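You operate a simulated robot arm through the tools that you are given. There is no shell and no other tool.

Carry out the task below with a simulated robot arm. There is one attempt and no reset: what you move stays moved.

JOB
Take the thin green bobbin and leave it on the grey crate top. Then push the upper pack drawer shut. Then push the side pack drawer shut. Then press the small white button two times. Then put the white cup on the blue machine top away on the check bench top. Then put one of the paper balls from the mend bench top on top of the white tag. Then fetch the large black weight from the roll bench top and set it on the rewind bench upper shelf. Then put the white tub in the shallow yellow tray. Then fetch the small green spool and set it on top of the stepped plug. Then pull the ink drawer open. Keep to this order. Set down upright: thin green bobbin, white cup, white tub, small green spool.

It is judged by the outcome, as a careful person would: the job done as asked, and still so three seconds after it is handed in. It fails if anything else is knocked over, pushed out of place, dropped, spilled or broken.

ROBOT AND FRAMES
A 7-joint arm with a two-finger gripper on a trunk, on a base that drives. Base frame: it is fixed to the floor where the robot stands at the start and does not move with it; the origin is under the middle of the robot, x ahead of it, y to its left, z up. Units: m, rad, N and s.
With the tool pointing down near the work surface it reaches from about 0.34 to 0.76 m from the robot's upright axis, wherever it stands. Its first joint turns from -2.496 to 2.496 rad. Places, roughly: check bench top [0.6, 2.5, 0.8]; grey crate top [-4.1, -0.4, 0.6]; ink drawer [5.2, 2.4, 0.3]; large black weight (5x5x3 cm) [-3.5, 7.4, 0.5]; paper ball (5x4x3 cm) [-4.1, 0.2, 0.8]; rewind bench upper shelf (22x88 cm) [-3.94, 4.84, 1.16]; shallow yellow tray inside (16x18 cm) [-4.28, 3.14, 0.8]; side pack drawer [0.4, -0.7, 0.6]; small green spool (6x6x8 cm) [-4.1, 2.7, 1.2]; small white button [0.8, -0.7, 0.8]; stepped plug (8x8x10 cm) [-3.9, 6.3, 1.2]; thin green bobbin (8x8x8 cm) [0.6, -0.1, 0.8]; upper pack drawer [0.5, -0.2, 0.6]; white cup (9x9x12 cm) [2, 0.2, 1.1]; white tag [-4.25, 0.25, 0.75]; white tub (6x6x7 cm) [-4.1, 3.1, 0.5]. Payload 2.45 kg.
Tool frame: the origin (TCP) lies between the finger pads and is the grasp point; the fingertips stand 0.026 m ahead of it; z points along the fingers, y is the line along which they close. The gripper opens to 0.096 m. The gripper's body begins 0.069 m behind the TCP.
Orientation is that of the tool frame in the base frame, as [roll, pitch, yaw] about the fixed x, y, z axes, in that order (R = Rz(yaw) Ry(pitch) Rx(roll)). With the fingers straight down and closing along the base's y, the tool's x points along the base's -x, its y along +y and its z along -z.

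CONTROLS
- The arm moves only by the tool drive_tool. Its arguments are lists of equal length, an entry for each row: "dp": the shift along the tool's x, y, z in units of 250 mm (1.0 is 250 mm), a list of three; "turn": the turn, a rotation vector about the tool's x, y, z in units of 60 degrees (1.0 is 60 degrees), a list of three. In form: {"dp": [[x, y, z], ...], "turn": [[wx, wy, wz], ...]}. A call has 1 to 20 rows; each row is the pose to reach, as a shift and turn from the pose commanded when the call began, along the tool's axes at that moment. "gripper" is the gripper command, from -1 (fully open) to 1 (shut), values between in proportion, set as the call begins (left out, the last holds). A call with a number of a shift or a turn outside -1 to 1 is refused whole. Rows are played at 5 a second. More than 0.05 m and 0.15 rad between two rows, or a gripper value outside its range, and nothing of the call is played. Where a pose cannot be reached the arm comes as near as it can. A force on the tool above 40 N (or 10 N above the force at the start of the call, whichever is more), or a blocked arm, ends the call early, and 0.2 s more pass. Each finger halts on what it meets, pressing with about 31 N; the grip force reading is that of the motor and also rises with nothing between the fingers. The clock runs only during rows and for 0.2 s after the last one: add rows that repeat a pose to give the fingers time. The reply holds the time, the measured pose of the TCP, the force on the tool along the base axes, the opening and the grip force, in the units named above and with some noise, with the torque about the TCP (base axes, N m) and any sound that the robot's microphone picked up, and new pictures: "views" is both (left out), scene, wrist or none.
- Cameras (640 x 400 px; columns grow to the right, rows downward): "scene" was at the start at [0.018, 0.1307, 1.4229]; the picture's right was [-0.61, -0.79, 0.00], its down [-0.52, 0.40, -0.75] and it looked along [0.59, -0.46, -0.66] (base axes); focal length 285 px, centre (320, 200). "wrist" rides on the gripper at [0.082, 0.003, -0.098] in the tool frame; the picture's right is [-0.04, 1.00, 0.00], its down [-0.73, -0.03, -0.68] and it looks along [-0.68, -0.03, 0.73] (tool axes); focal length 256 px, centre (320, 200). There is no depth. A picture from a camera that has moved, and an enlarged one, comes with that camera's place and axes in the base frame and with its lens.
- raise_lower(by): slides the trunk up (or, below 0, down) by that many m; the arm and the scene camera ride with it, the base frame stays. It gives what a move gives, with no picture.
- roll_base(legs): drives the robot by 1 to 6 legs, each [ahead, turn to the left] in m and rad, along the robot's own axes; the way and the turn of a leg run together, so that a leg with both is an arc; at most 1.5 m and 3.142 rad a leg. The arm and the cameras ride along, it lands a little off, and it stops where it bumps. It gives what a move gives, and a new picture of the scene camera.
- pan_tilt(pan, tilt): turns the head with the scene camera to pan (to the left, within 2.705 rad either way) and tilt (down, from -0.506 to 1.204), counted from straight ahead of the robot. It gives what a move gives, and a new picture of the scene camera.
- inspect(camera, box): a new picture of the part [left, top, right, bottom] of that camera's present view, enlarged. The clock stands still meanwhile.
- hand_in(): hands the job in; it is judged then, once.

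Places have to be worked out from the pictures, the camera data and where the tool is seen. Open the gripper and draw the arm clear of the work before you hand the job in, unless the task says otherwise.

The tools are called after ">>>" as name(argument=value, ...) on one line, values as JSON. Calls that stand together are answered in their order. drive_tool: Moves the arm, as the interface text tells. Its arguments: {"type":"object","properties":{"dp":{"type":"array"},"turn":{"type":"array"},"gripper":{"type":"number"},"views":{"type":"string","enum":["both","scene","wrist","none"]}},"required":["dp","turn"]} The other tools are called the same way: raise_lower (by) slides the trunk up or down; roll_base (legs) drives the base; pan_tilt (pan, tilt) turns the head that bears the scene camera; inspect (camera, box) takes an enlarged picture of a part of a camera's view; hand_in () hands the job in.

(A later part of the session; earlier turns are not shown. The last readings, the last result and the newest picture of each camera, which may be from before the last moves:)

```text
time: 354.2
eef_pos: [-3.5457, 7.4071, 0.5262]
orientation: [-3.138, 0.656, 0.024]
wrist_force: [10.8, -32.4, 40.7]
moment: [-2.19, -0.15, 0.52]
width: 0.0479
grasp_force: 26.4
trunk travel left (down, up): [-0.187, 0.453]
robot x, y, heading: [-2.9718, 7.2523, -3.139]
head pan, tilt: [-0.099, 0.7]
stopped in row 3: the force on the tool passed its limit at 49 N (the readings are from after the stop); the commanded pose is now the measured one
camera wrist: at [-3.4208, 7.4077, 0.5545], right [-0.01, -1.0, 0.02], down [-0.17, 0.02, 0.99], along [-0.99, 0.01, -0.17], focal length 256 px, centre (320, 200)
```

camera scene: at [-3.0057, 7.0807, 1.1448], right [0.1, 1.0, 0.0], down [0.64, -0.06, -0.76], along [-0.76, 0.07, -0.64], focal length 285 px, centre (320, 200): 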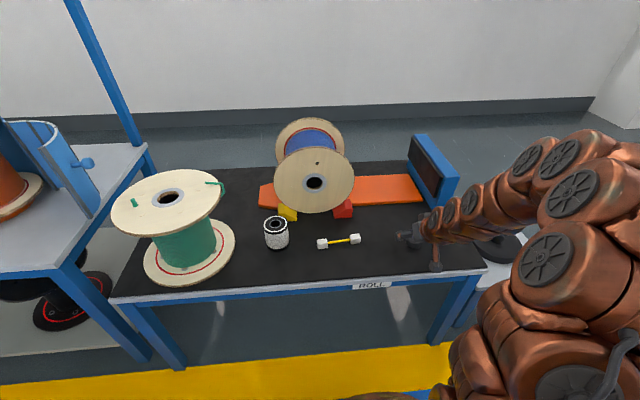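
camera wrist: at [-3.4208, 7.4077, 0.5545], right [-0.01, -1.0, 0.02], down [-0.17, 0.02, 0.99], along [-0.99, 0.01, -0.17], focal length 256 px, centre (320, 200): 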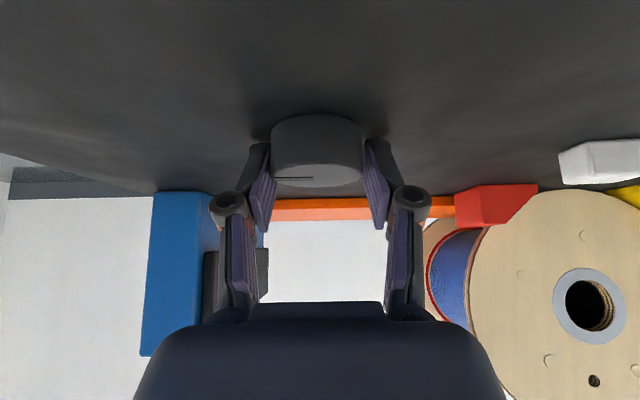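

Fingers have met the weight. I lift vertically a few centimetres and check the grip.

>>> drive_tool(dp=[[-0.012, 0, -0.016], [-0.012, 0, -0.016], [-0.05, 0, -0.06], [-0.1, 0, -0.13], [-0.17, 0, -0.22], [-0.24, 0, -0.32], [-0.24, 0, -0.32]], turn=[[0, 0, 0], [0, 0, 0], [0, 0, 0], [0, 0, 0], [0, 0, 0], [0, 0, 0], [0, 0, 0]], gripper=1, views="both")

```text
time: 355.9
eef_pos: [-3.5449, 7.4117, 0.622]
orientation: [-3.139, 0.649, 0.02]
wrist_force: [-0.3, 0.7, -3.8]
moment: [-0.03, 0.01, 0.05]
width: 0.0446
grasp_force: 31.2
trunk travel left (down, up): [-0.187, 0.453]
robot x, y, heading: [-2.9716, 7.2537, -3.134]
head pan, tilt: [-0.099, 0.7]
camera scene: at [-3.0054, 7.0806, 1.1447], right [0.1, 1.0, 0.0], down [0.64, -0.06, -0.76], along [-0.76, 0.07, -0.64], focal length 285 px, centre (320, 200)
camera wrist: at [-3.4195, 7.4109, 0.6509], right [-0.01, -1.0, 0.02], down [-0.17, 0.02, 0.98], along [-0.98, 0.01, -0.17], focal length 256 px, centre (320, 200)
```

scene: 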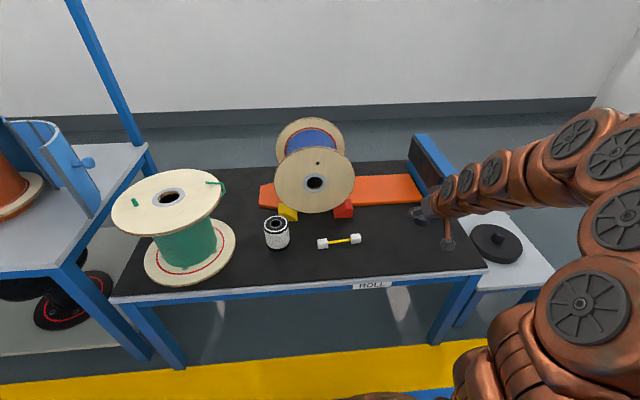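
wrist: 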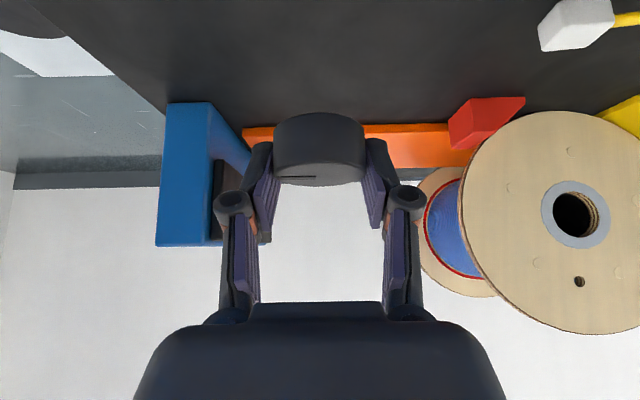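

Held with its axis vertical. I back away, raise the trunk to near its top and drive to face the rewind bench at y≈4.85.

>>> roll_base(legs=[[-0.35, 0]])

>>> raise_lower(by=0.45)

>>> roll_base(legs=[[0, 1.57], [1.2, 0], [1.15, 0], [0, -1.57]])

>>> pan_tilt(pan=0.1, tilt=0.4)

```text
time: 358.1
eef_pos: [-3.1928, 7.4149, 0.6216]
orientation: [-3.14, 0.65, 0.014]
wrist_force: [0.2, 0.0, -2.2]
moment: [-0.02, -0.01, 0.0]
width: 0.0447
grasp_force: 30.7
trunk travel left (down, up): [-0.187, 0.453]
robot x, y, heading: [-2.6233, 7.2548, 3.138]
head pan, tilt: [-0.099, 0.7]
camera scene: at [-2.6564, 7.0808, 1.1448], right [0.1, 0.99, 0.0], down [0.64, -0.07, -0.76], along [-0.76, 0.08, -0.64], focal length 285 px, centre (320, 200)
```

scene: 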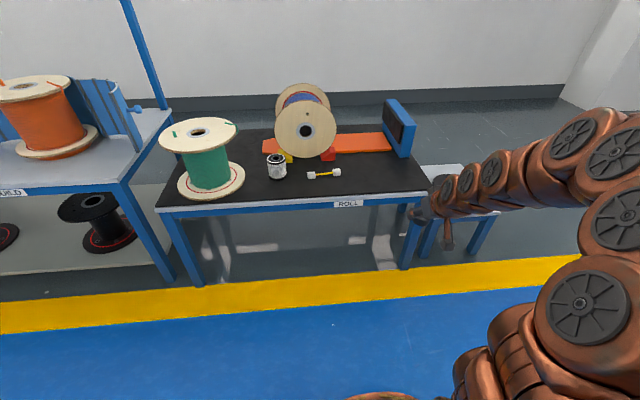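

```text
refused: 0.45 is not a number from -0.4 to 0.4
```

```text
time: 377.3
eef_pos: [-3.2405, 5.0645, 0.622]
orientation: [-3.14, 0.65, 0.008]
wrist_force: [0.3, -0.2, -3.5]
moment: [-0.02, -0.04, 0.02]
width: 0.0443
grasp_force: 30.7
trunk travel left (down, up): [-0.187, 0.453]
robot x, y, heading: [-2.6712, 4.8998, 3.132]
head pan, tilt: [-0.099, 0.7]
camera scene: at [-2.7056, 4.7277, 1.1448], right [0.11, 0.99, 0.0], down [0.64, -0.07, -0.76], along [-0.76, 0.08, -0.64], focal length 285 px, centre (320, 200)
```

scene: 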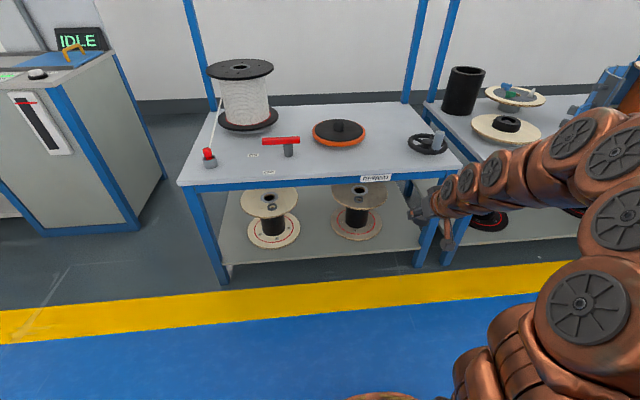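

```text
time: 378.1
eef_pos: [-3.2399, 5.0653, 0.621]
orientation: [-3.138, 0.65, 0.01]
wrist_force: [1.1, -0.3, -2.5]
moment: [-0.01, -0.02, -0.01]
width: 0.0444
grasp_force: 31.7
trunk travel left (down, up): [-0.187, 0.453]
robot x, y, heading: [-2.6702, 4.9028, 3.134]
head pan, tilt: [0.099, 0.4]
camera scene: at [-2.7134, 4.7102, 1.1716], right [-0.09, 1.0, 0.0], down [0.39, 0.04, -0.92], along [-0.92, -0.08, -0.39], focal length 285 px, centre (320, 200)
```

scene: 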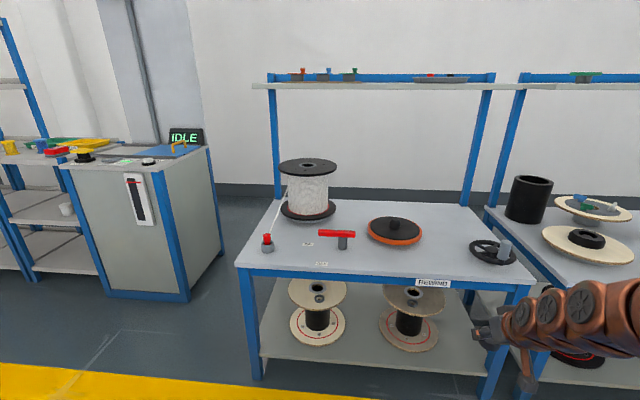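

The rewind bench front is at x≈-3.5; its upper shelf shows free space around y≈4.88 between the small tools and a tray. I raise the trunk and look again.

>>> raise_lower(by=0.4)

>>> raise_lower(by=0.05)

>>> pan_tilt(pan=0.1, tilt=0.4)

>>> inspect(camera="scene", box=[240, 100, 540, 260])

```text
time: 381.9
eef_pos: [-3.2406, 5.0644, 1.0224]
orientation: [-3.138, 0.649, 0.009]
wrist_force: [-0.4, -0.9, -2.6]
moment: [-0.02, 0.02, -0.01]
width: 0.0447
grasp_force: 31.0
trunk travel left (down, up): [-0.587, 0.053]
robot x, y, heading: [-2.6721, 4.9021, 3.137]
head pan, tilt: [0.099, 0.4]
```

```text
time: 382.8
eef_pos: [-3.2407, 5.0638, 1.0726]
orientation: [-3.14, 0.651, 0.01]
wrist_force: [-0.5, 1.2, -2.2]
moment: [-0.01, 0.04, 0.0]
width: 0.0443
grasp_force: 31.0
trunk travel left (down, up): [-0.637, 0.003]
robot x, y, heading: [-2.6714, 4.9039, 3.132]
head pan, tilt: [0.099, 0.4]
```

```text
time: 383.4
eef_pos: [-3.241, 5.0653, 1.0722]
orientation: [-3.14, 0.649, 0.008]
wrist_force: [-0.4, 0.9, -2.7]
moment: [0.0, 0.03, 0.0]
width: 0.044
grasp_force: 30.8
trunk travel left (down, up): [-0.637, 0.003]
robot x, y, heading: [-2.6738, 4.8988, 3.132]
head pan, tilt: [0.099, 0.4]
camera scene: at [-2.7134, 4.7102, 1.6216], right [-0.09, 1.0, 0.0], down [0.39, 0.04, -0.92], along [-0.92, -0.08, -0.39], focal length 285 px, centre (320, 200)
```

scene: 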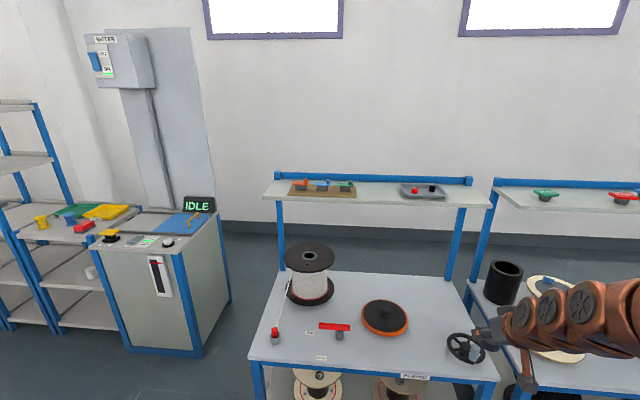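

```text
2.13 times, centred on (390, 180) of scene
camera zoom: at [-2.7134, 4.7102, 1.6216], right [-0.09, 1.0, 0.0], down [0.39, 0.04, -0.92], along [-0.92, -0.08, -0.39], focal length 607 px, centre (171, 243)
```

zoom: 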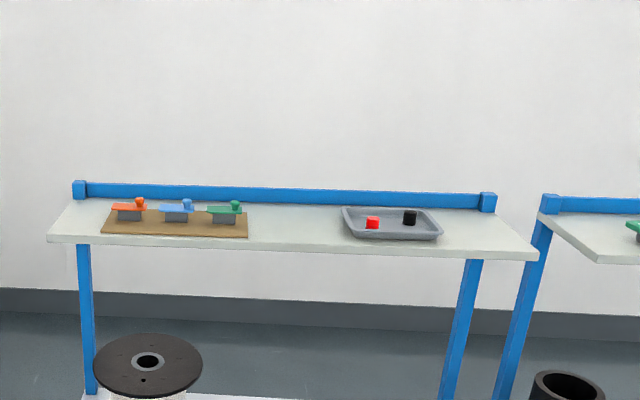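

Shelf front x≈-3.825, free gap y≈4.77–4.97. I raise the tool to z≈1.26, centre it on y≈4.87, then roll in.

>>> drive_tool(dp=[[-0.066, 0.11, -0.087], [-0.131, 0.22, -0.173], [-0.197, 0.33, -0.26], [-0.262, 0.44, -0.346], [-0.328, 0.55, -0.433], [-0.394, 0.66, -0.52], [-0.459, 0.77, -0.606], [-0.459, 0.77, -0.606]], turn=[[0, 0, 0], [0, 0, 0], [0, 0, 0], [0, 0, 0], [0, 0, 0], [0, 0, 0], [0, 0, 0], [0, 0, 0]], views="none")

>>> roll_base(legs=[[0.48, 0]])

>>> pan_tilt(pan=-0.1, tilt=0.5)

```text
time: 385.2
eef_pos: [-3.2379, 4.8696, 1.26]
orientation: [-3.14, 0.649, 0.008]
wrist_force: [-0.3, 0.3, -3.0]
moment: [0.0, -0.01, -0.02]
width: 0.0444
grasp_force: 31.0
trunk travel left (down, up): [-0.637, 0.003]
robot x, y, heading: [-2.6714, 4.8986, 3.138]
head pan, tilt: [0.099, 0.4]
```

```text
time: 388.1
eef_pos: [-3.7173, 4.8749, 1.2611]
orientation: [-3.138, 0.65, 0.008]
wrist_force: [0.0, -0.7, -2.9]
moment: [0.02, 0.05, 0.0]
width: 0.0446
grasp_force: 31.1
trunk travel left (down, up): [-0.637, 0.003]
robot x, y, heading: [-3.1536, 4.9065, 3.134]
head pan, tilt: [0.099, 0.4]
camera scene: at [-3.1923, 4.7139, 1.6216], right [-0.09, 1.0, 0.0], down [0.39, 0.04, -0.92], along [-0.92, -0.08, -0.39], focal length 285 px, centre (320, 200)
```

scene: 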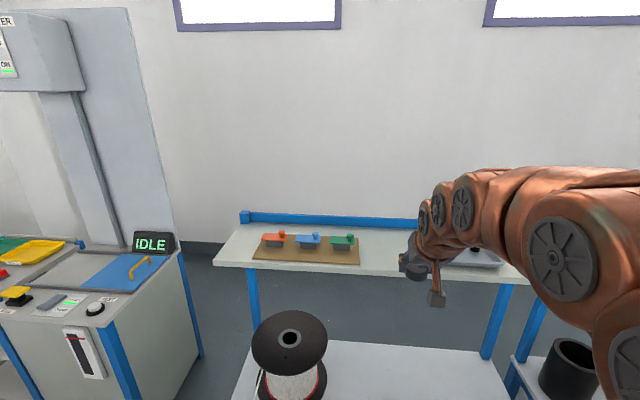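

```text
time: 388.8
eef_pos: [-3.7163, 4.8739, 1.2594]
orientation: [-3.139, 0.648, 0.007]
wrist_force: [-0.1, 0.5, -2.3]
moment: [0.0, -0.04, -0.01]
width: 0.0445
grasp_force: 31.1
trunk travel left (down, up): [-0.637, 0.003]
robot x, y, heading: [-3.1516, 4.9024, 3.133]
head pan, tilt: [-0.099, 0.499]
camera scene: at [-3.1906, 4.7321, 1.6125], right [0.11, 0.99, 0.0], down [0.48, -0.05, -0.88], along [-0.87, 0.09, -0.48], focal length 285 px, centre (320, 200)
```

scene: 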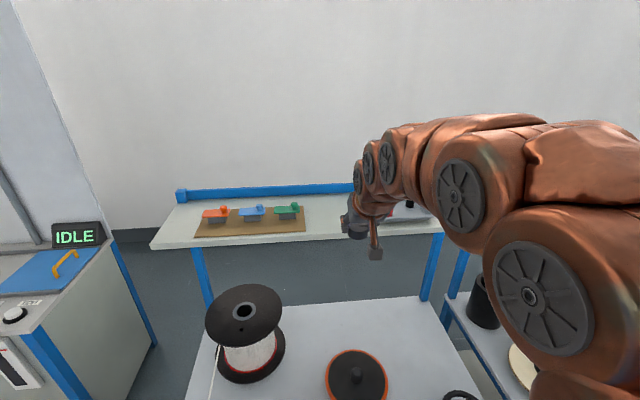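

Everything matches. I extend forward over the shelf to x≈-3.90, keeping the height.

>>> drive_tool(dp=[[-0.1, 0, 0.075], [-0.21, 0, 0.16], [-0.33, 0, 0.25], [-0.46, 0, 0.35], [-0.58, 0, 0.44], [-0.58, 0, 0.44]], turn=[[0, 0, 0], [0, 0, 0], [0, 0, 0], [0, 0, 0], [0, 0, 0], [0, 0, 0]], views="both")

```text
time: 390.2
eef_pos: [-3.8991, 4.8753, 1.2609]
orientation: [-3.137, 0.65, 0.007]
wrist_force: [0.2, 0.4, -4.5]
moment: [-0.01, 0.0, -0.01]
width: 0.0445
grasp_force: 31.5
trunk travel left (down, up): [-0.637, 0.003]
robot x, y, heading: [-3.1491, 4.9043, 3.134]
head pan, tilt: [-0.099, 0.499]
camera scene: at [-3.1911, 4.7321, 1.6124], right [0.11, 0.99, 0.0], down [0.48, -0.05, -0.88], along [-0.87, 0.09, -0.48], focal length 285 px, centre (320, 200)
camera wrist: at [-3.7742, 4.872, 1.2887], right [-0.03, -1.0, 0.02], down [-0.17, 0.03, 0.98], along [-0.98, 0.02, -0.17], focal length 256 px, centre (320, 200)
```

scene: 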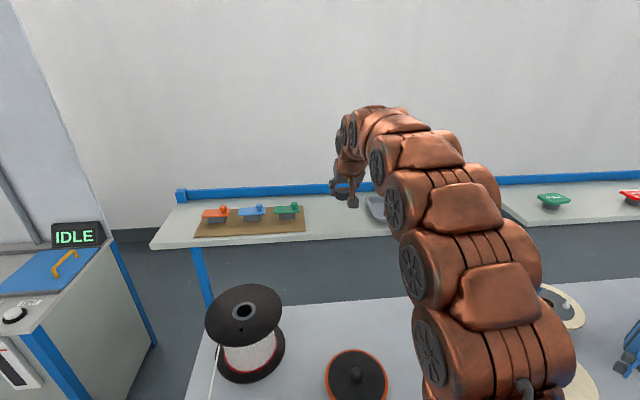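
wrist: 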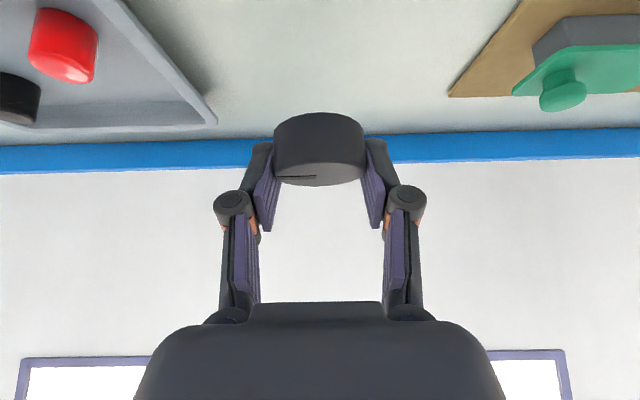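

The weight hovers over the free gap. I lower vertically to just above the shelf.

>>> drive_tool(dp=[[0.04, 0, 0.053], [0.08, 0, 0.106], [0.11, 0, 0.145], [0.13, 0, 0.172], [0.13, 0, 0.172]], turn=[[0, 0, 0], [0, 0, 0], [0, 0, 0], [0, 0, 0], [0, 0, 0]], views="wrist")

```text
time: 391.4
eef_pos: [-3.8992, 4.8738, 1.2059]
orientation: [-3.137, 0.65, 0.009]
wrist_force: [0.4, -0.8, -3.0]
moment: [0.03, -0.02, -0.01]
width: 0.0444
grasp_force: 30.8
trunk travel left (down, up): [-0.637, 0.003]
robot x, y, heading: [-3.1471, 4.9072, 3.13]
head pan, tilt: [-0.099, 0.499]
camera wrist: at [-3.7752, 4.8717, 1.2345], right [-0.03, -1.0, 0.02], down [-0.17, 0.03, 0.98], along [-0.98, 0.02, -0.17], focal length 256 px, centre (320, 200)
```

wrist: 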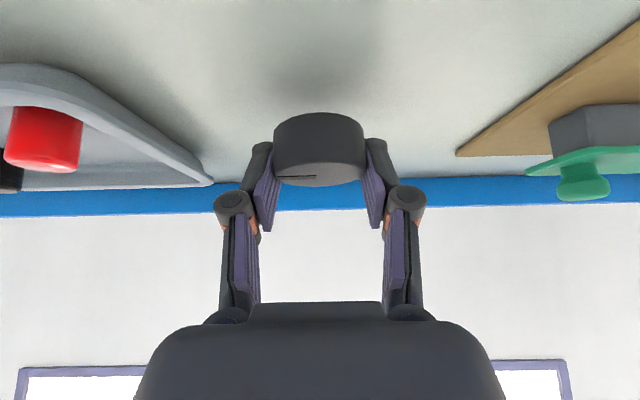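

Now small steps down until contact.

>>> drive_tool(dp=[[0.0073, 0, 0.0096], [0.0146, 0, 0.0192], [0.0219, 0, 0.0288]], turn=[[0, 0, 0], [0, 0, 0], [0, 0, 0]], views="none")

```text
time: 392.2
eef_pos: [-3.899, 4.8731, 1.1971]
orientation: [-3.138, 0.651, 0.008]
wrist_force: [-0.2, 0.3, -3.2]
moment: [0.02, 0.01, -0.01]
width: 0.0446
grasp_force: 31.2
trunk travel left (down, up): [-0.637, 0.003]
robot x, y, heading: [-3.1495, 4.9057, 3.133]
head pan, tilt: [-0.099, 0.499]
```

>>> drive_tool(dp=[[0.006, 0, 0.008], [0.012, 0, 0.016]], turn=[[0, 0, 0], [0, 0, 0]], views="none")

```text
time: 392.8
eef_pos: [-3.9003, 4.8726, 1.1929]
orientation: [-3.137, 0.65, 0.008]
wrist_force: [0.2, 0.0, -3.0]
moment: [0.0, 0.0, -0.01]
width: 0.0445
grasp_force: 31.6
trunk travel left (down, up): [-0.637, 0.003]
robot x, y, heading: [-3.1502, 4.9076, 3.129]
head pan, tilt: [-0.099, 0.499]
```

>>> drive_tool(dp=[[0.006, 0, 0.008], [0.012, 0, 0.016]], turn=[[0, 0, 0], [0, 0, 0]], views="wrist")

```text
time: 393.4
eef_pos: [-3.8991, 4.8744, 1.1878]
orientation: [-3.14, 0.651, 0.01]
wrist_force: [0.8, 0.1, 0.2]
moment: [-0.04, 0.0, 0.02]
width: 0.0444
grasp_force: 30.9
trunk travel left (down, up): [-0.637, 0.003]
robot x, y, heading: [-3.1458, 4.9069, 3.133]
head pan, tilt: [-0.099, 0.499]
camera wrist: at [-3.7748, 4.8715, 1.2165], right [-0.03, -1.0, 0.02], down [-0.17, 0.03, 0.98], along [-0.98, 0.02, -0.17], focal length 256 px, centre (320, 200)
```

wrist: 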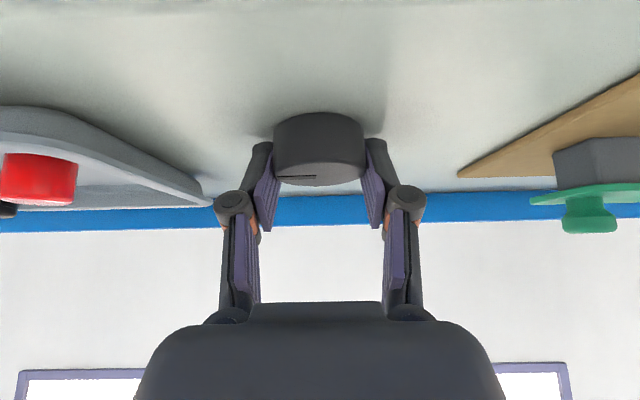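

Weight has just touched (load gone to zero). I press 1 mm more and open only slightly, since the tray is near on one side.

>>> drive_tool(dp=[[0.003, 0, 0.004], [0.003, 0, 0.004]], turn=[[0, 0, 0], [0, 0, 0]], views="none")

>>> drive_tool(dp=[[0, 0, 0], [0, 0, 0], [0, 0, 0], [0, 0, 0]], turn=[[0, 0, 0], [0, 0, 0], [0, 0, 0], [0, 0, 0]], gripper=-0.4, views="both")

```text
time: 394.0
eef_pos: [-3.899, 4.8725, 1.1871]
orientation: [-3.14, 0.654, 0.008]
wrist_force: [-1.9, -0.6, 10.8]
moment: [-0.3, 0.0, 0.0]
width: 0.0443
grasp_force: 31.0
trunk travel left (down, up): [-0.637, 0.003]
robot x, y, heading: [-3.1538, 4.9045, 3.131]
head pan, tilt: [-0.099, 0.499]
```

```text
time: 395.0
eef_pos: [-3.8994, 4.8728, 1.1855]
orientation: [-3.137, 0.648, 0.01]
wrist_force: [0.5, 0.2, 0.7]
moment: [0.0, -0.02, 0.01]
width: 0.0672
grasp_force: 0.0
trunk travel left (down, up): [-0.637, 0.003]
robot x, y, heading: [-3.1482, 4.9045, 3.135]
head pan, tilt: [-0.099, 0.499]
camera scene: at [-3.1905, 4.7321, 1.6125], right [0.11, 0.99, 0.0], down [0.48, -0.05, -0.88], along [-0.87, 0.09, -0.48], focal length 285 px, centre (320, 200)
camera wrist: at [-3.7743, 4.8717, 1.2146], right [-0.03, -1.0, 0.02], down [-0.17, 0.03, 0.98], along [-0.98, 0.02, -0.17], focal length 256 px, centre (320, 200)
```

scene: 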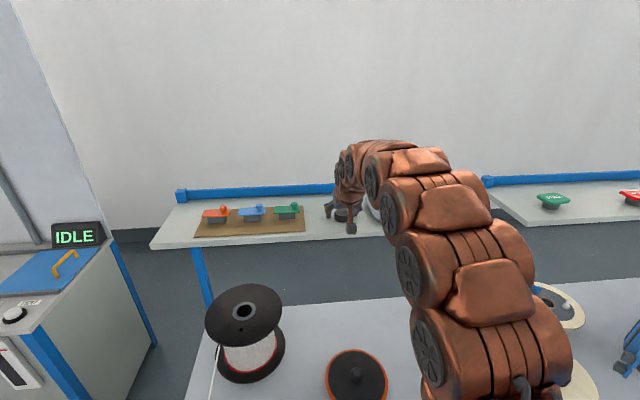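
wrist: 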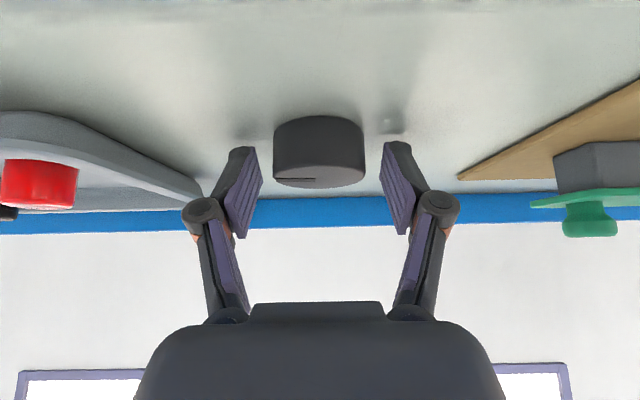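

The weight stands flat on the shelf. I withdraw along the finger direction, up and back.

>>> drive_tool(dp=[[0, 0, -0.06], [0, 0, -0.16], [0, 0, -0.28], [0, 0, -0.4], [0, 0, -0.5], [0, 0, -0.5]], turn=[[0, 0, 0], [0, 0, 0], [0, 0, 0], [0, 0, 0], [0, 0, 0], [0, 0, 0]], views="wrist")

>>> roll_base(legs=[[-0.5, 0]])

>>> inspect(camera="scene", box=[180, 130, 480, 280])

```text
time: 396.4
eef_pos: [-3.8227, 4.8732, 1.2832]
orientation: [-3.138, 0.649, 0.009]
wrist_force: [-0.2, -0.2, -0.3]
moment: [-0.03, -0.01, -0.01]
width: 0.0671
grasp_force: 0.1
trunk travel left (down, up): [-0.637, 0.003]
robot x, y, heading: [-3.1492, 4.9024, 3.132]
head pan, tilt: [-0.099, 0.499]
camera wrist: at [-3.6981, 4.8703, 1.3119], right [-0.03, -1.0, 0.02], down [-0.17, 0.03, 0.98], along [-0.98, 0.02, -0.17], focal length 256 px, centre (320, 200)
```

wrist: 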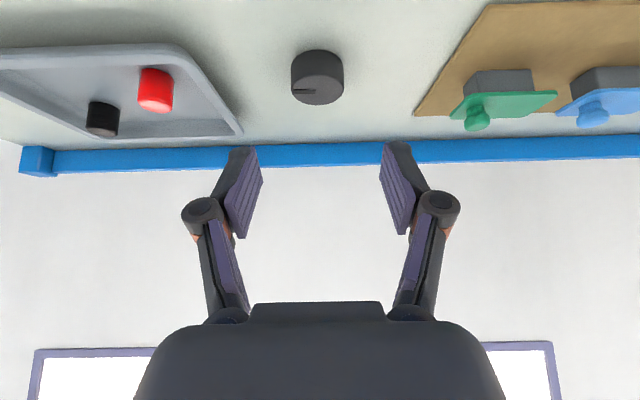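

```text
time: 399.3
eef_pos: [-3.3234, 4.8685, 1.2838]
orientation: [-3.139, 0.648, 0.008]
wrist_force: [0.3, -0.1, -0.3]
moment: [-0.05, -0.01, 0.01]
width: 0.0674
grasp_force: 0.1
trunk travel left (down, up): [-0.637, 0.003]
robot x, y, heading: [-2.6496, 4.9, 3.131]
head pan, tilt: [-0.099, 0.499]
camera scene: at [-2.6904, 4.7278, 1.6125], right [0.11, 0.99, 0.0], down [0.48, -0.05, -0.88], along [-0.87, 0.1, -0.48], focal length 285 px, centre (320, 200)
```

scene: 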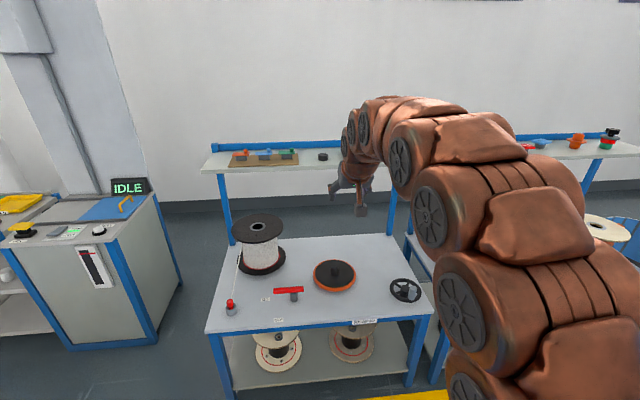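

```text
2.13 times, centred on (330, 205) of scene
camera zoom: at [-2.6904, 4.7278, 1.6125], right [0.11, 0.99, 0.0], down [0.48, -0.05, -0.88], along [-0.87, 0.1, -0.48], focal length 607 px, centre (299, 189)
```

zoom: 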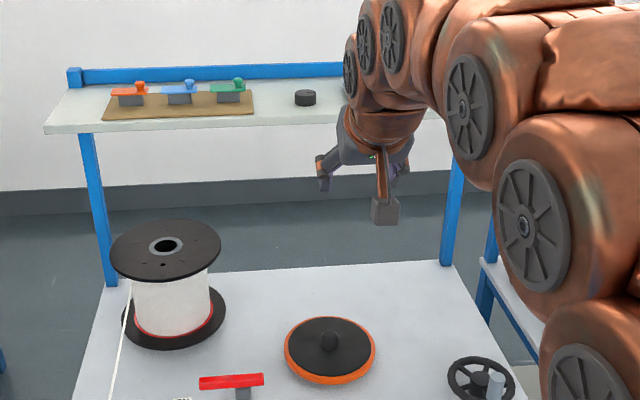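

The weight stands flat on the shelf between board and tray. Next the white tub: I drive to the shelving around y≈3.1.

>>> roll_base(legs=[[0, 1.57], [1.4, 0], [0.4, 0], [0, -1.57]])

>>> pan_tilt(pan=0.1, tilt=0.5)

```text
time: 416.2
eef_pos: [-3.3211, 3.0807, 1.2831]
orientation: [-3.139, 0.65, -0.022]
wrist_force: [0.3, -0.5, -0.5]
moment: [-0.01, 0.03, -0.02]
width: 0.0671
grasp_force: 0.0
trunk travel left (down, up): [-0.637, 0.003]
robot x, y, heading: [-2.6516, 3.0954, 3.107]
head pan, tilt: [-0.099, 0.499]
camera scene: at [-2.6928, 2.9224, 1.6125], right [0.14, 0.99, 0.0], down [0.47, -0.07, -0.88], along [-0.87, 0.12, -0.48], focal length 285 px, centre (320, 200)
```

scene: 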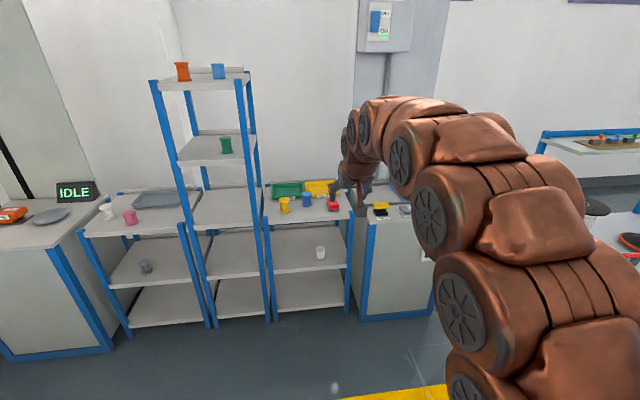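

```text
time: 416.9
eef_pos: [-3.3213, 3.0812, 1.2829]
orientation: [-3.138, 0.649, -0.021]
wrist_force: [-0.3, -0.1, 0.1]
moment: [-0.02, 0.0, 0.0]
width: 0.0671
grasp_force: 0.1
trunk travel left (down, up): [-0.637, 0.003]
robot x, y, heading: [-2.6458, 3.0934, 3.109]
head pan, tilt: [0.099, 0.499]
camera scene: at [-2.6935, 2.9044, 1.6125], right [-0.06, 1.0, 0.0], down [0.48, 0.03, -0.88], along [-0.88, -0.05, -0.48], focal length 285 px, centre (320, 200)
```

scene: 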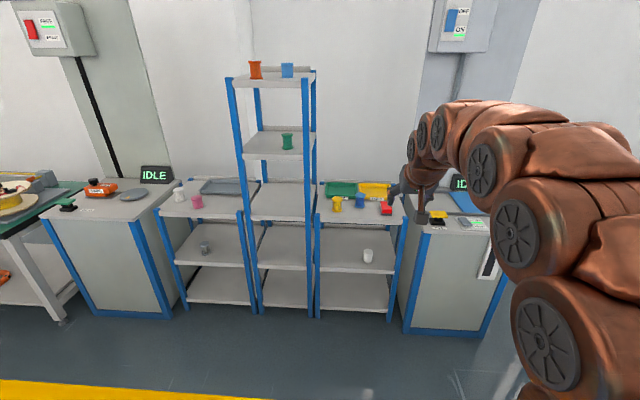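

>>> inspect(camera="scene", box=[300, 160, 480, 330])

>>> inspect(camera="scene", box=[210, 50, 350, 200])

>>> inspect(camera="wrist", box=[0, 0, 640, 400])

```text
2.35 times, centred on (390, 245) of scene
camera zoom: at [-2.6935, 2.9044, 1.6125], right [-0.06, 1.0, 0.0], down [0.48, 0.03, -0.88], along [-0.88, -0.05, -0.48], focal length 670 px, centre (155, 94)
```

zoom: 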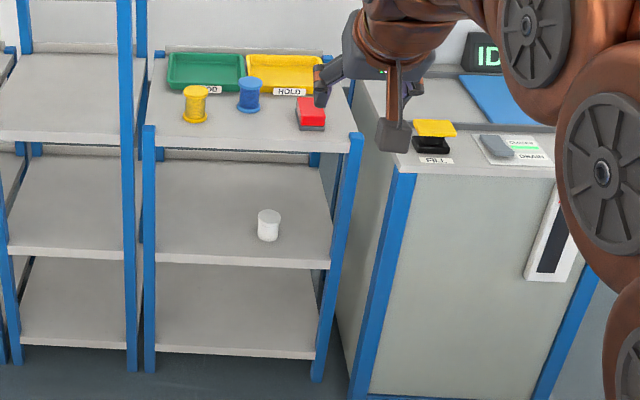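

```text
2.67 times, centred on (280, 125) of scene
camera zoom: at [-2.6935, 2.9044, 1.6125], right [-0.06, 1.0, 0.0], down [0.48, 0.03, -0.88], along [-0.88, -0.05, -0.48], focal length 759 px, centre (427, 400)
```

zoom: 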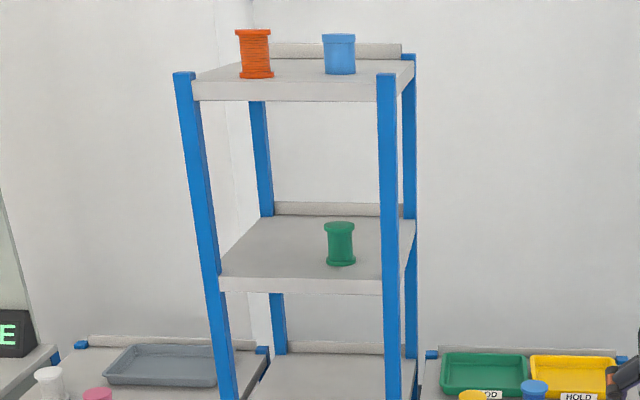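

```text
1.00 times, centred on (320, 200) of wrist (not enlarged: the box is as wide or as high as the picture)
camera zoom: at [-3.1965, 3.0752, 1.3118], right [-0.05, -1.0, 0.02], down [-0.17, 0.03, 0.98], along [-0.98, 0.05, -0.17], focal length 256 px, centre (320, 200)
```

zoom: 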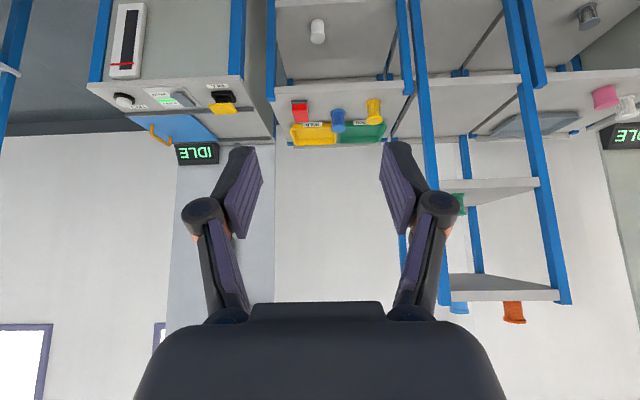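

The white tub stands on the rack's middle shelf at about (-4.05, 3.12), z≈0.43–0.50, and the yellow HOLD tray is on the top (z≈0.8). I'll grasp the tub with the same forward tilt. I lower the trunk and drive nearer.

>>> raise_lower(by=-0.4)

>>> raise_lower(by=-0.1)

>>> roll_base(legs=[[0.65, 0.02]])

>>> pan_tilt(pan=0.1, tilt=0.6)

>>> inspect(camera="wrist", box=[0, 0, 640, 400])

```text
time: 420.7
eef_pos: [-3.3201, 3.0803, 0.8833]
orientation: [-3.139, 0.649, -0.022]
wrist_force: [-0.1, 0.3, 0.2]
moment: [-0.02, -0.03, -0.03]
width: 0.0672
grasp_force: 0.1
trunk travel left (down, up): [-0.237, 0.403]
robot x, y, heading: [-2.6504, 3.0943, 3.101]
head pan, tilt: [0.099, 0.499]
```

```text
time: 422.1
eef_pos: [-3.3213, 3.0807, 0.7841]
orientation: [-3.137, 0.648, -0.022]
wrist_force: [-0.5, 0.8, 0.2]
moment: [0.0, 0.0, -0.02]
width: 0.0671
grasp_force: 0.1
trunk travel left (down, up): [-0.137, 0.503]
robot x, y, heading: [-2.6462, 3.0918, 3.107]
head pan, tilt: [0.099, 0.499]
```

```text
time: 425.9
eef_pos: [-3.9642, 3.0852, 0.7793]
orientation: [-3.136, 0.636, -0.003]
wrist_force: [9.5, 4.7, -5.4]
moment: [-0.28, 0.85, 0.23]
width: 0.0156
grasp_force: 6.4
trunk travel left (down, up): [-0.137, 0.503]
robot x, y, heading: [-3.2951, 3.106, 3.129]
head pan, tilt: [0.099, 0.499]
stopped in leg 1: the force on the tool passed its limit at 42 N (the readings are from after the stop); the commanded pose is now the measured one
camera scene: at [-3.3368, 2.9198, 1.1124], right [-0.08, 1.0, 0.0], down [0.48, 0.04, -0.88], along [-0.88, -0.07, -0.48], focal length 285 px, centre (320, 200)
```

scene: 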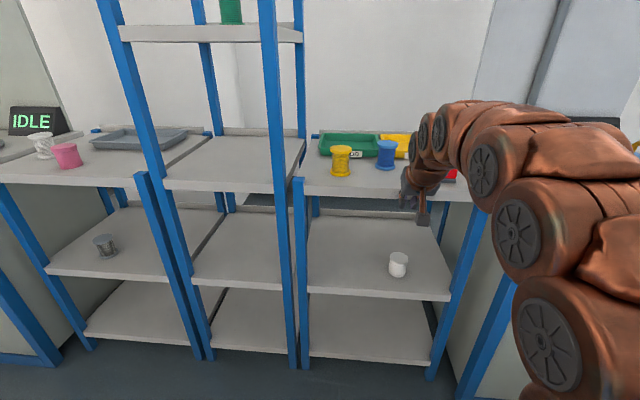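

```text
time: 426.5
eef_pos: [-3.9662, 3.0843, 0.7803]
orientation: [-3.138, 0.635, 0.001]
wrist_force: [8.7, 4.0, -15.4]
moment: [0.01, -0.42, -0.12]
width: 0.0
grasp_force: 28.9
trunk travel left (down, up): [-0.137, 0.503]
robot x, y, heading: [-3.2945, 3.1104, 3.129]
head pan, tilt: [0.099, 0.6]
camera scene: at [-3.335, 2.9198, 1.1032], right [-0.09, 1.0, 0.0], down [0.56, 0.05, -0.83], along [-0.82, -0.07, -0.56], focal length 285 px, centre (320, 200)
```

scene: 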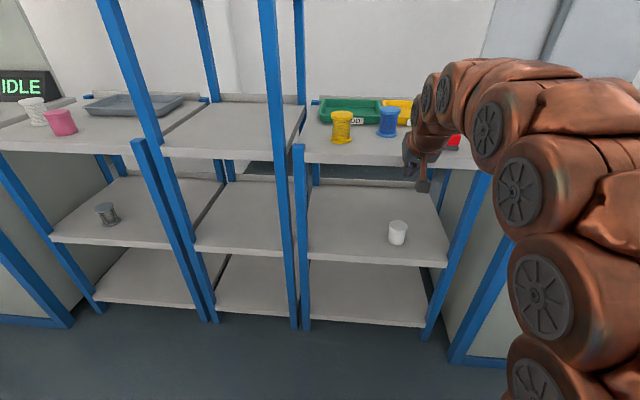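

```text
1.00 times, centred on (320, 200) of wrist (not enlarged: the box is as wide or as high as the picture)
camera zoom: at [-3.8413, 3.0808, 0.8098], right [-0.04, -1.0, 0.02], down [-0.19, 0.03, 0.98], along [-0.98, 0.03, -0.19], focal length 256 px, centre (320, 200)
```

zoom: 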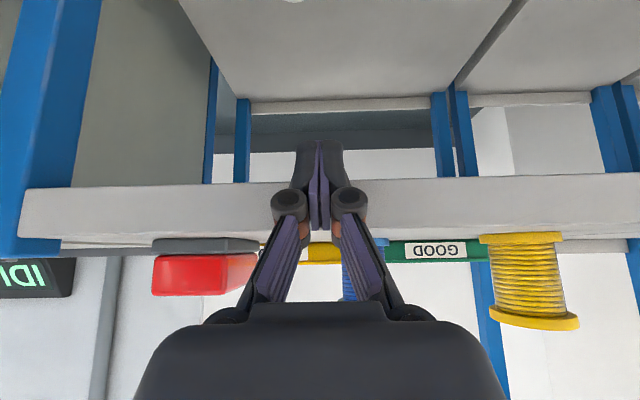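

The tool bumped the top shelf's front edge because it was still at shelf height; nothing toppled. I back up at once, then lower the arm and reopen the gripper.

>>> roll_base(legs=[[-0.2, 0]])

>>> drive_tool(dp=[[0.1, 0, 0.13], [0.2, 0, 0.26], [0.3, 0, 0.39], [0.4, 0, 0.52], [0.5, 0, 0.65], [0.6, 0, 0.78], [0.7, 0, 0.92], [0.7, 0, 0.92]], turn=[[0, 0, 0], [0, 0, 0], [0, 0, 0], [0, 0, 0], [0, 0, 0], [0, 0, 0], [0, 0, 0], [0, 0, 0]], gripper=-1)

```text
time: 428.1
eef_pos: [-3.7678, 3.0794, 0.7805]
orientation: [-3.136, 0.638, 0.001]
wrist_force: [0.6, 0.9, -0.4]
moment: [0.0, 0.02, 0.01]
width: 0.0674
grasp_force: 0.1
trunk travel left (down, up): [-0.137, 0.503]
robot x, y, heading: [-3.0974, 3.1049, 3.126]
head pan, tilt: [0.099, 0.6]
camera scene: at [-3.1371, 2.9169, 1.1034], right [-0.09, 1.0, 0.0], down [0.56, 0.05, -0.83], along [-0.82, -0.07, -0.56], focal length 285 px, centre (320, 200)
```

scene: 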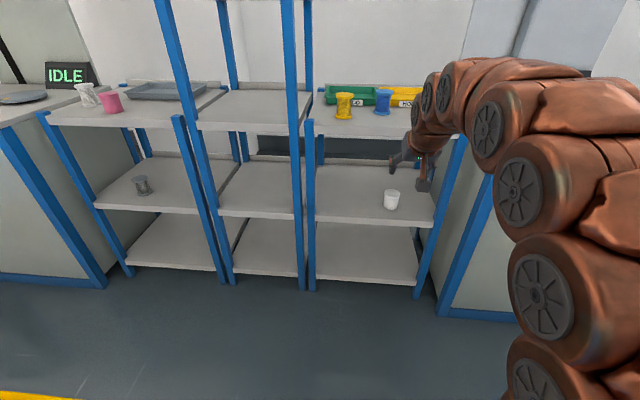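

```text
time: 429.9
eef_pos: [-3.7641, 3.0822, 0.4926]
orientation: [-3.137, 0.638, 0.002]
wrist_force: [-0.1, 0.1, -0.2]
moment: [-0.03, 0.01, -0.02]
width: 0.0961
grasp_force: 0.1
trunk travel left (down, up): [-0.137, 0.503]
robot x, y, heading: [-3.095, 3.106, 3.129]
head pan, tilt: [0.099, 0.6]
camera scene: at [-3.1371, 2.9169, 1.1034], right [-0.09, 1.0, 0.0], down [0.56, 0.05, -0.83], along [-0.82, -0.07, -0.56], focal length 285 px, centre (320, 200)
camera wrist: at [-3.6394, 3.078, 0.5232], right [-0.03, -1.0, 0.02], down [-0.18, 0.03, 0.98], along [-0.98, 0.03, -0.18], focal length 256 px, centre (320, 200)
```

scene: 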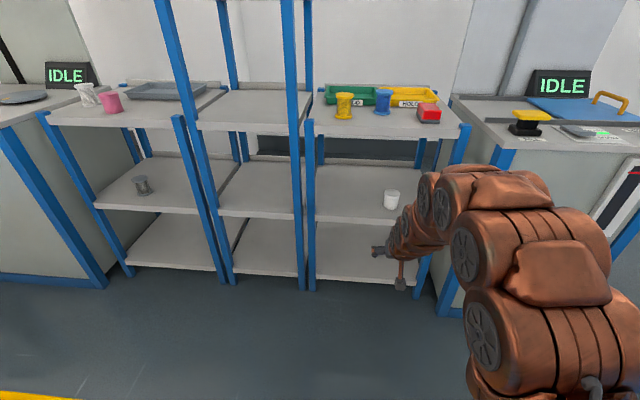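
wrist: 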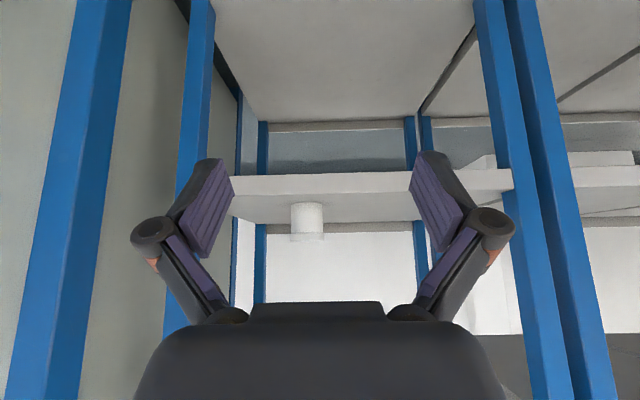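

Items on the rack are all standing. The tub is at about (-4.05, 3.113), shelf top z≈0.452. I align the tool to it in y and z and roll 0.12 m closer.

>>> drive_tool(dp=[[0, -0.06, 0], [-0.01, -0.124, -0.02], [-0.01, -0.124, -0.02]], turn=[[0, 0, 0], [0, 0, 0], [0, 0, 0]], views="none")

>>> roll_base(legs=[[0.12, 0]])

>>> inspect(camera="wrist", box=[0, 0, 640, 400])

```text
time: 430.7
eef_pos: [-3.762, 3.1125, 0.4987]
orientation: [-3.137, 0.64, 0.002]
wrist_force: [-0.5, -0.9, -0.3]
moment: [0.03, -0.05, 0.03]
width: 0.0958
grasp_force: 0.0
trunk travel left (down, up): [-0.137, 0.503]
robot x, y, heading: [-3.0988, 3.1075, 3.127]
head pan, tilt: [0.099, 0.6]
```

```text
time: 431.9
eef_pos: [-3.8851, 3.1119, 0.4981]
orientation: [-3.136, 0.639, 0.002]
wrist_force: [-1.0, 0.1, 0.1]
moment: [0.01, 0.01, 0.01]
width: 0.0959
grasp_force: 0.0
trunk travel left (down, up): [-0.137, 0.503]
robot x, y, heading: [-3.218, 3.11, 3.133]
head pan, tilt: [0.099, 0.6]
camera scene: at [-3.2578, 2.9183, 1.1034], right [-0.09, 1.0, 0.0], down [0.56, 0.05, -0.83], along [-0.82, -0.07, -0.56], focal length 285 px, centre (320, 200)
```

scene: 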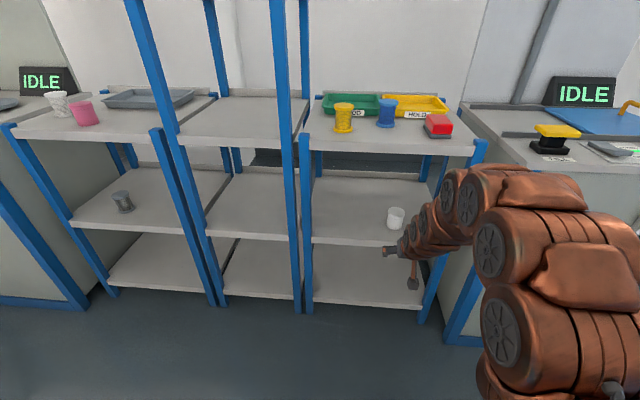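

```text
1.00 times, centred on (320, 200) of wrist (not enlarged: the box is as wide or as high as the picture)
camera zoom: at [-3.7595, 3.1095, 0.5282], right [-0.03, -1.0, 0.02], down [-0.18, 0.03, 0.98], along [-0.98, 0.03, -0.19], focal length 256 px, centre (320, 200)
```

zoom: 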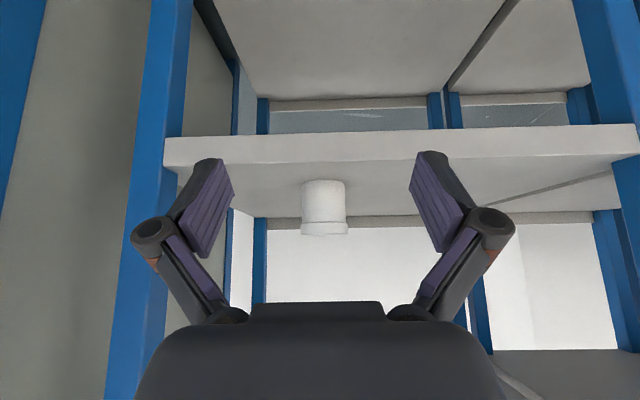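

The tub is dead ahead (y≈3.114, x≈-4.06). I extend forward horizontally 10 cm and re-check.

>>> drive_tool(dp=[[-0.08, -0.005, 0.06], [-0.16, -0.01, 0.12], [-0.24, -0.01, 0.18], [-0.321, -0.01, 0.2385], [-0.321, -0.01, 0.2385]], turn=[[0, 0, 0], [0, 0, 0], [0, 0, 0], [0, 0, 0], [0, 0, 0]], views="both")

```text
time: 433.1
eef_pos: [-3.9835, 3.1138, 0.4975]
orientation: [-3.136, 0.639, 0.003]
wrist_force: [0.2, -0.1, 0.7]
moment: [0.0, -0.01, -0.01]
width: 0.0961
grasp_force: 0.1
trunk travel left (down, up): [-0.137, 0.503]
robot x, y, heading: [-3.2147, 3.1095, 3.13]
head pan, tilt: [0.099, 0.6]
camera scene: at [-3.2578, 2.9183, 1.1034], right [-0.09, 1.0, 0.0], down [0.56, 0.05, -0.83], along [-0.82, -0.07, -0.56], focal length 285 px, centre (320, 200)
camera wrist: at [-3.8593, 3.1119, 0.5273], right [-0.03, -1.0, 0.02], down [-0.18, 0.03, 0.98], along [-0.98, 0.03, -0.19], focal length 256 px, centre (320, 200)
```

scene: 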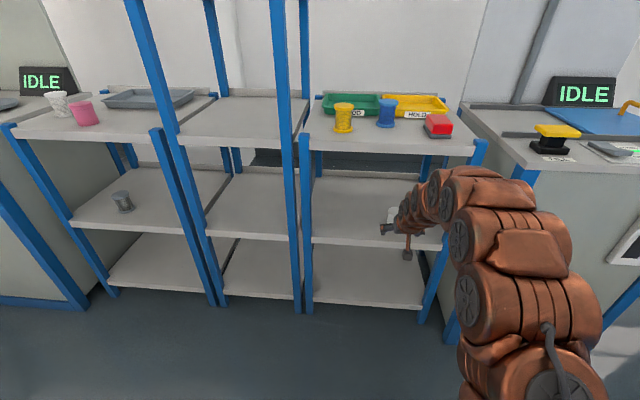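
wrist: 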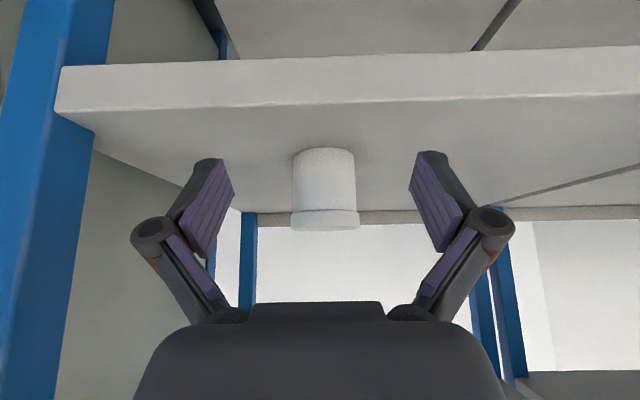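

Tub body is about 5.9 cm wide with centre x≈-4.072. I advance the last 8.7 cm so it sits between the pads, then close.

>>> drive_tool(dp=[[-0.08, -0.003, 0.06], [-0.16, -0.004, 0.12], [-0.24, -0.004, 0.176], [-0.278, -0.004, 0.208], [-0.278, -0.004, 0.208]], turn=[[0, 0, 0], [0, 0, 0], [0, 0, 0], [0, 0, 0], [0, 0, 0]], views="wrist")

```text
time: 434.4
eef_pos: [-4.0717, 3.1147, 0.4989]
orientation: [-3.137, 0.636, 0.003]
wrist_force: [0.3, 1.1, 0.2]
moment: [-0.02, -0.01, -0.01]
width: 0.0962
grasp_force: 0.1
trunk travel left (down, up): [-0.137, 0.503]
robot x, y, heading: [-3.2179, 3.1097, 3.132]
head pan, tilt: [0.099, 0.6]
camera wrist: at [-3.9467, 3.1121, 0.5283], right [-0.03, -1.0, 0.02], down [-0.19, 0.03, 0.98], along [-0.98, 0.03, -0.19], focal length 256 px, centre (320, 200)
```

wrist: 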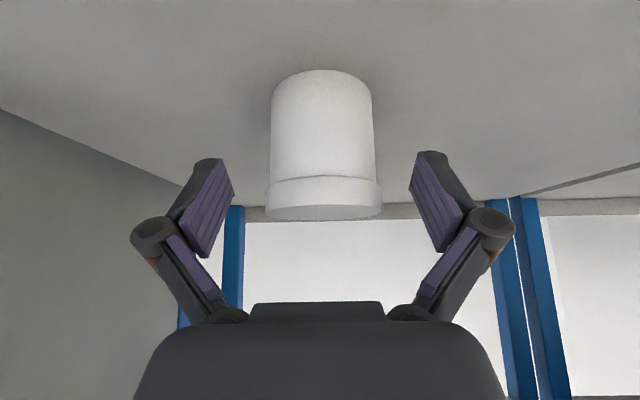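

The tub's upper part is between the pads; I advance about 1.3 cm more along the fingers to get a deeper grip, then close.

>>> drive_tool(dp=[[-0.01, -0.002, 0.027], [-0.02, -0.004, 0.054], [-0.02, -0.004, 0.054]], turn=[[0, 0, 0], [0, 0, 0], [0, 0, 0]], views="none")

>>> drive_tool(dp=[[0, 0, 0], [0, 0, 0], [0, 0, 0], [0, 0, 0], [0, 0, 0]], turn=[[0, 0, 0], [0, 0, 0], [0, 0, 0], [0, 0, 0], [0, 0, 0]], gripper=1, views="wrist")

```text
time: 435.1
eef_pos: [-4.0838, 3.1162, 0.4913]
orientation: [-3.136, 0.64, 0.002]
wrist_force: [0.4, 0.4, -0.1]
moment: [0.01, -0.01, 0.03]
width: 0.0958
grasp_force: 0.1
trunk travel left (down, up): [-0.137, 0.503]
robot x, y, heading: [-3.2161, 3.1088, 3.131]
head pan, tilt: [0.099, 0.6]
```

```text
time: 436.4
eef_pos: [-4.0832, 3.1171, 0.4908]
orientation: [-3.138, 0.639, 0.004]
wrist_force: [0.0, -0.6, 2.8]
moment: [-0.03, 0.01, 0.01]
width: 0.0553
grasp_force: 30.3
trunk travel left (down, up): [-0.137, 0.503]
robot x, y, heading: [-3.2184, 3.1099, 3.13]
head pan, tilt: [0.099, 0.6]
camera wrist: at [-3.9587, 3.1139, 0.5205], right [-0.03, -1.0, 0.02], down [-0.18, 0.03, 0.98], along [-0.98, 0.03, -0.18], focal length 256 px, centre (320, 200)
```

wrist: 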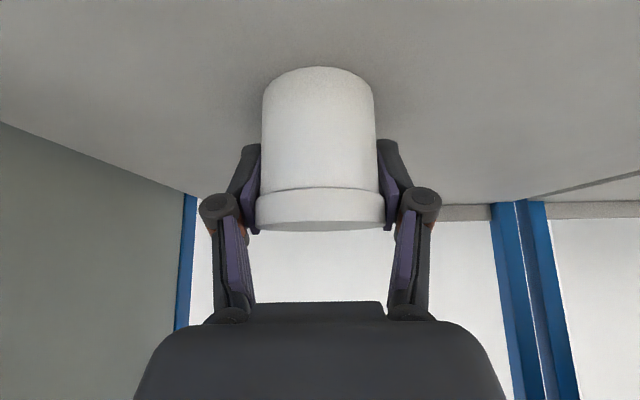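

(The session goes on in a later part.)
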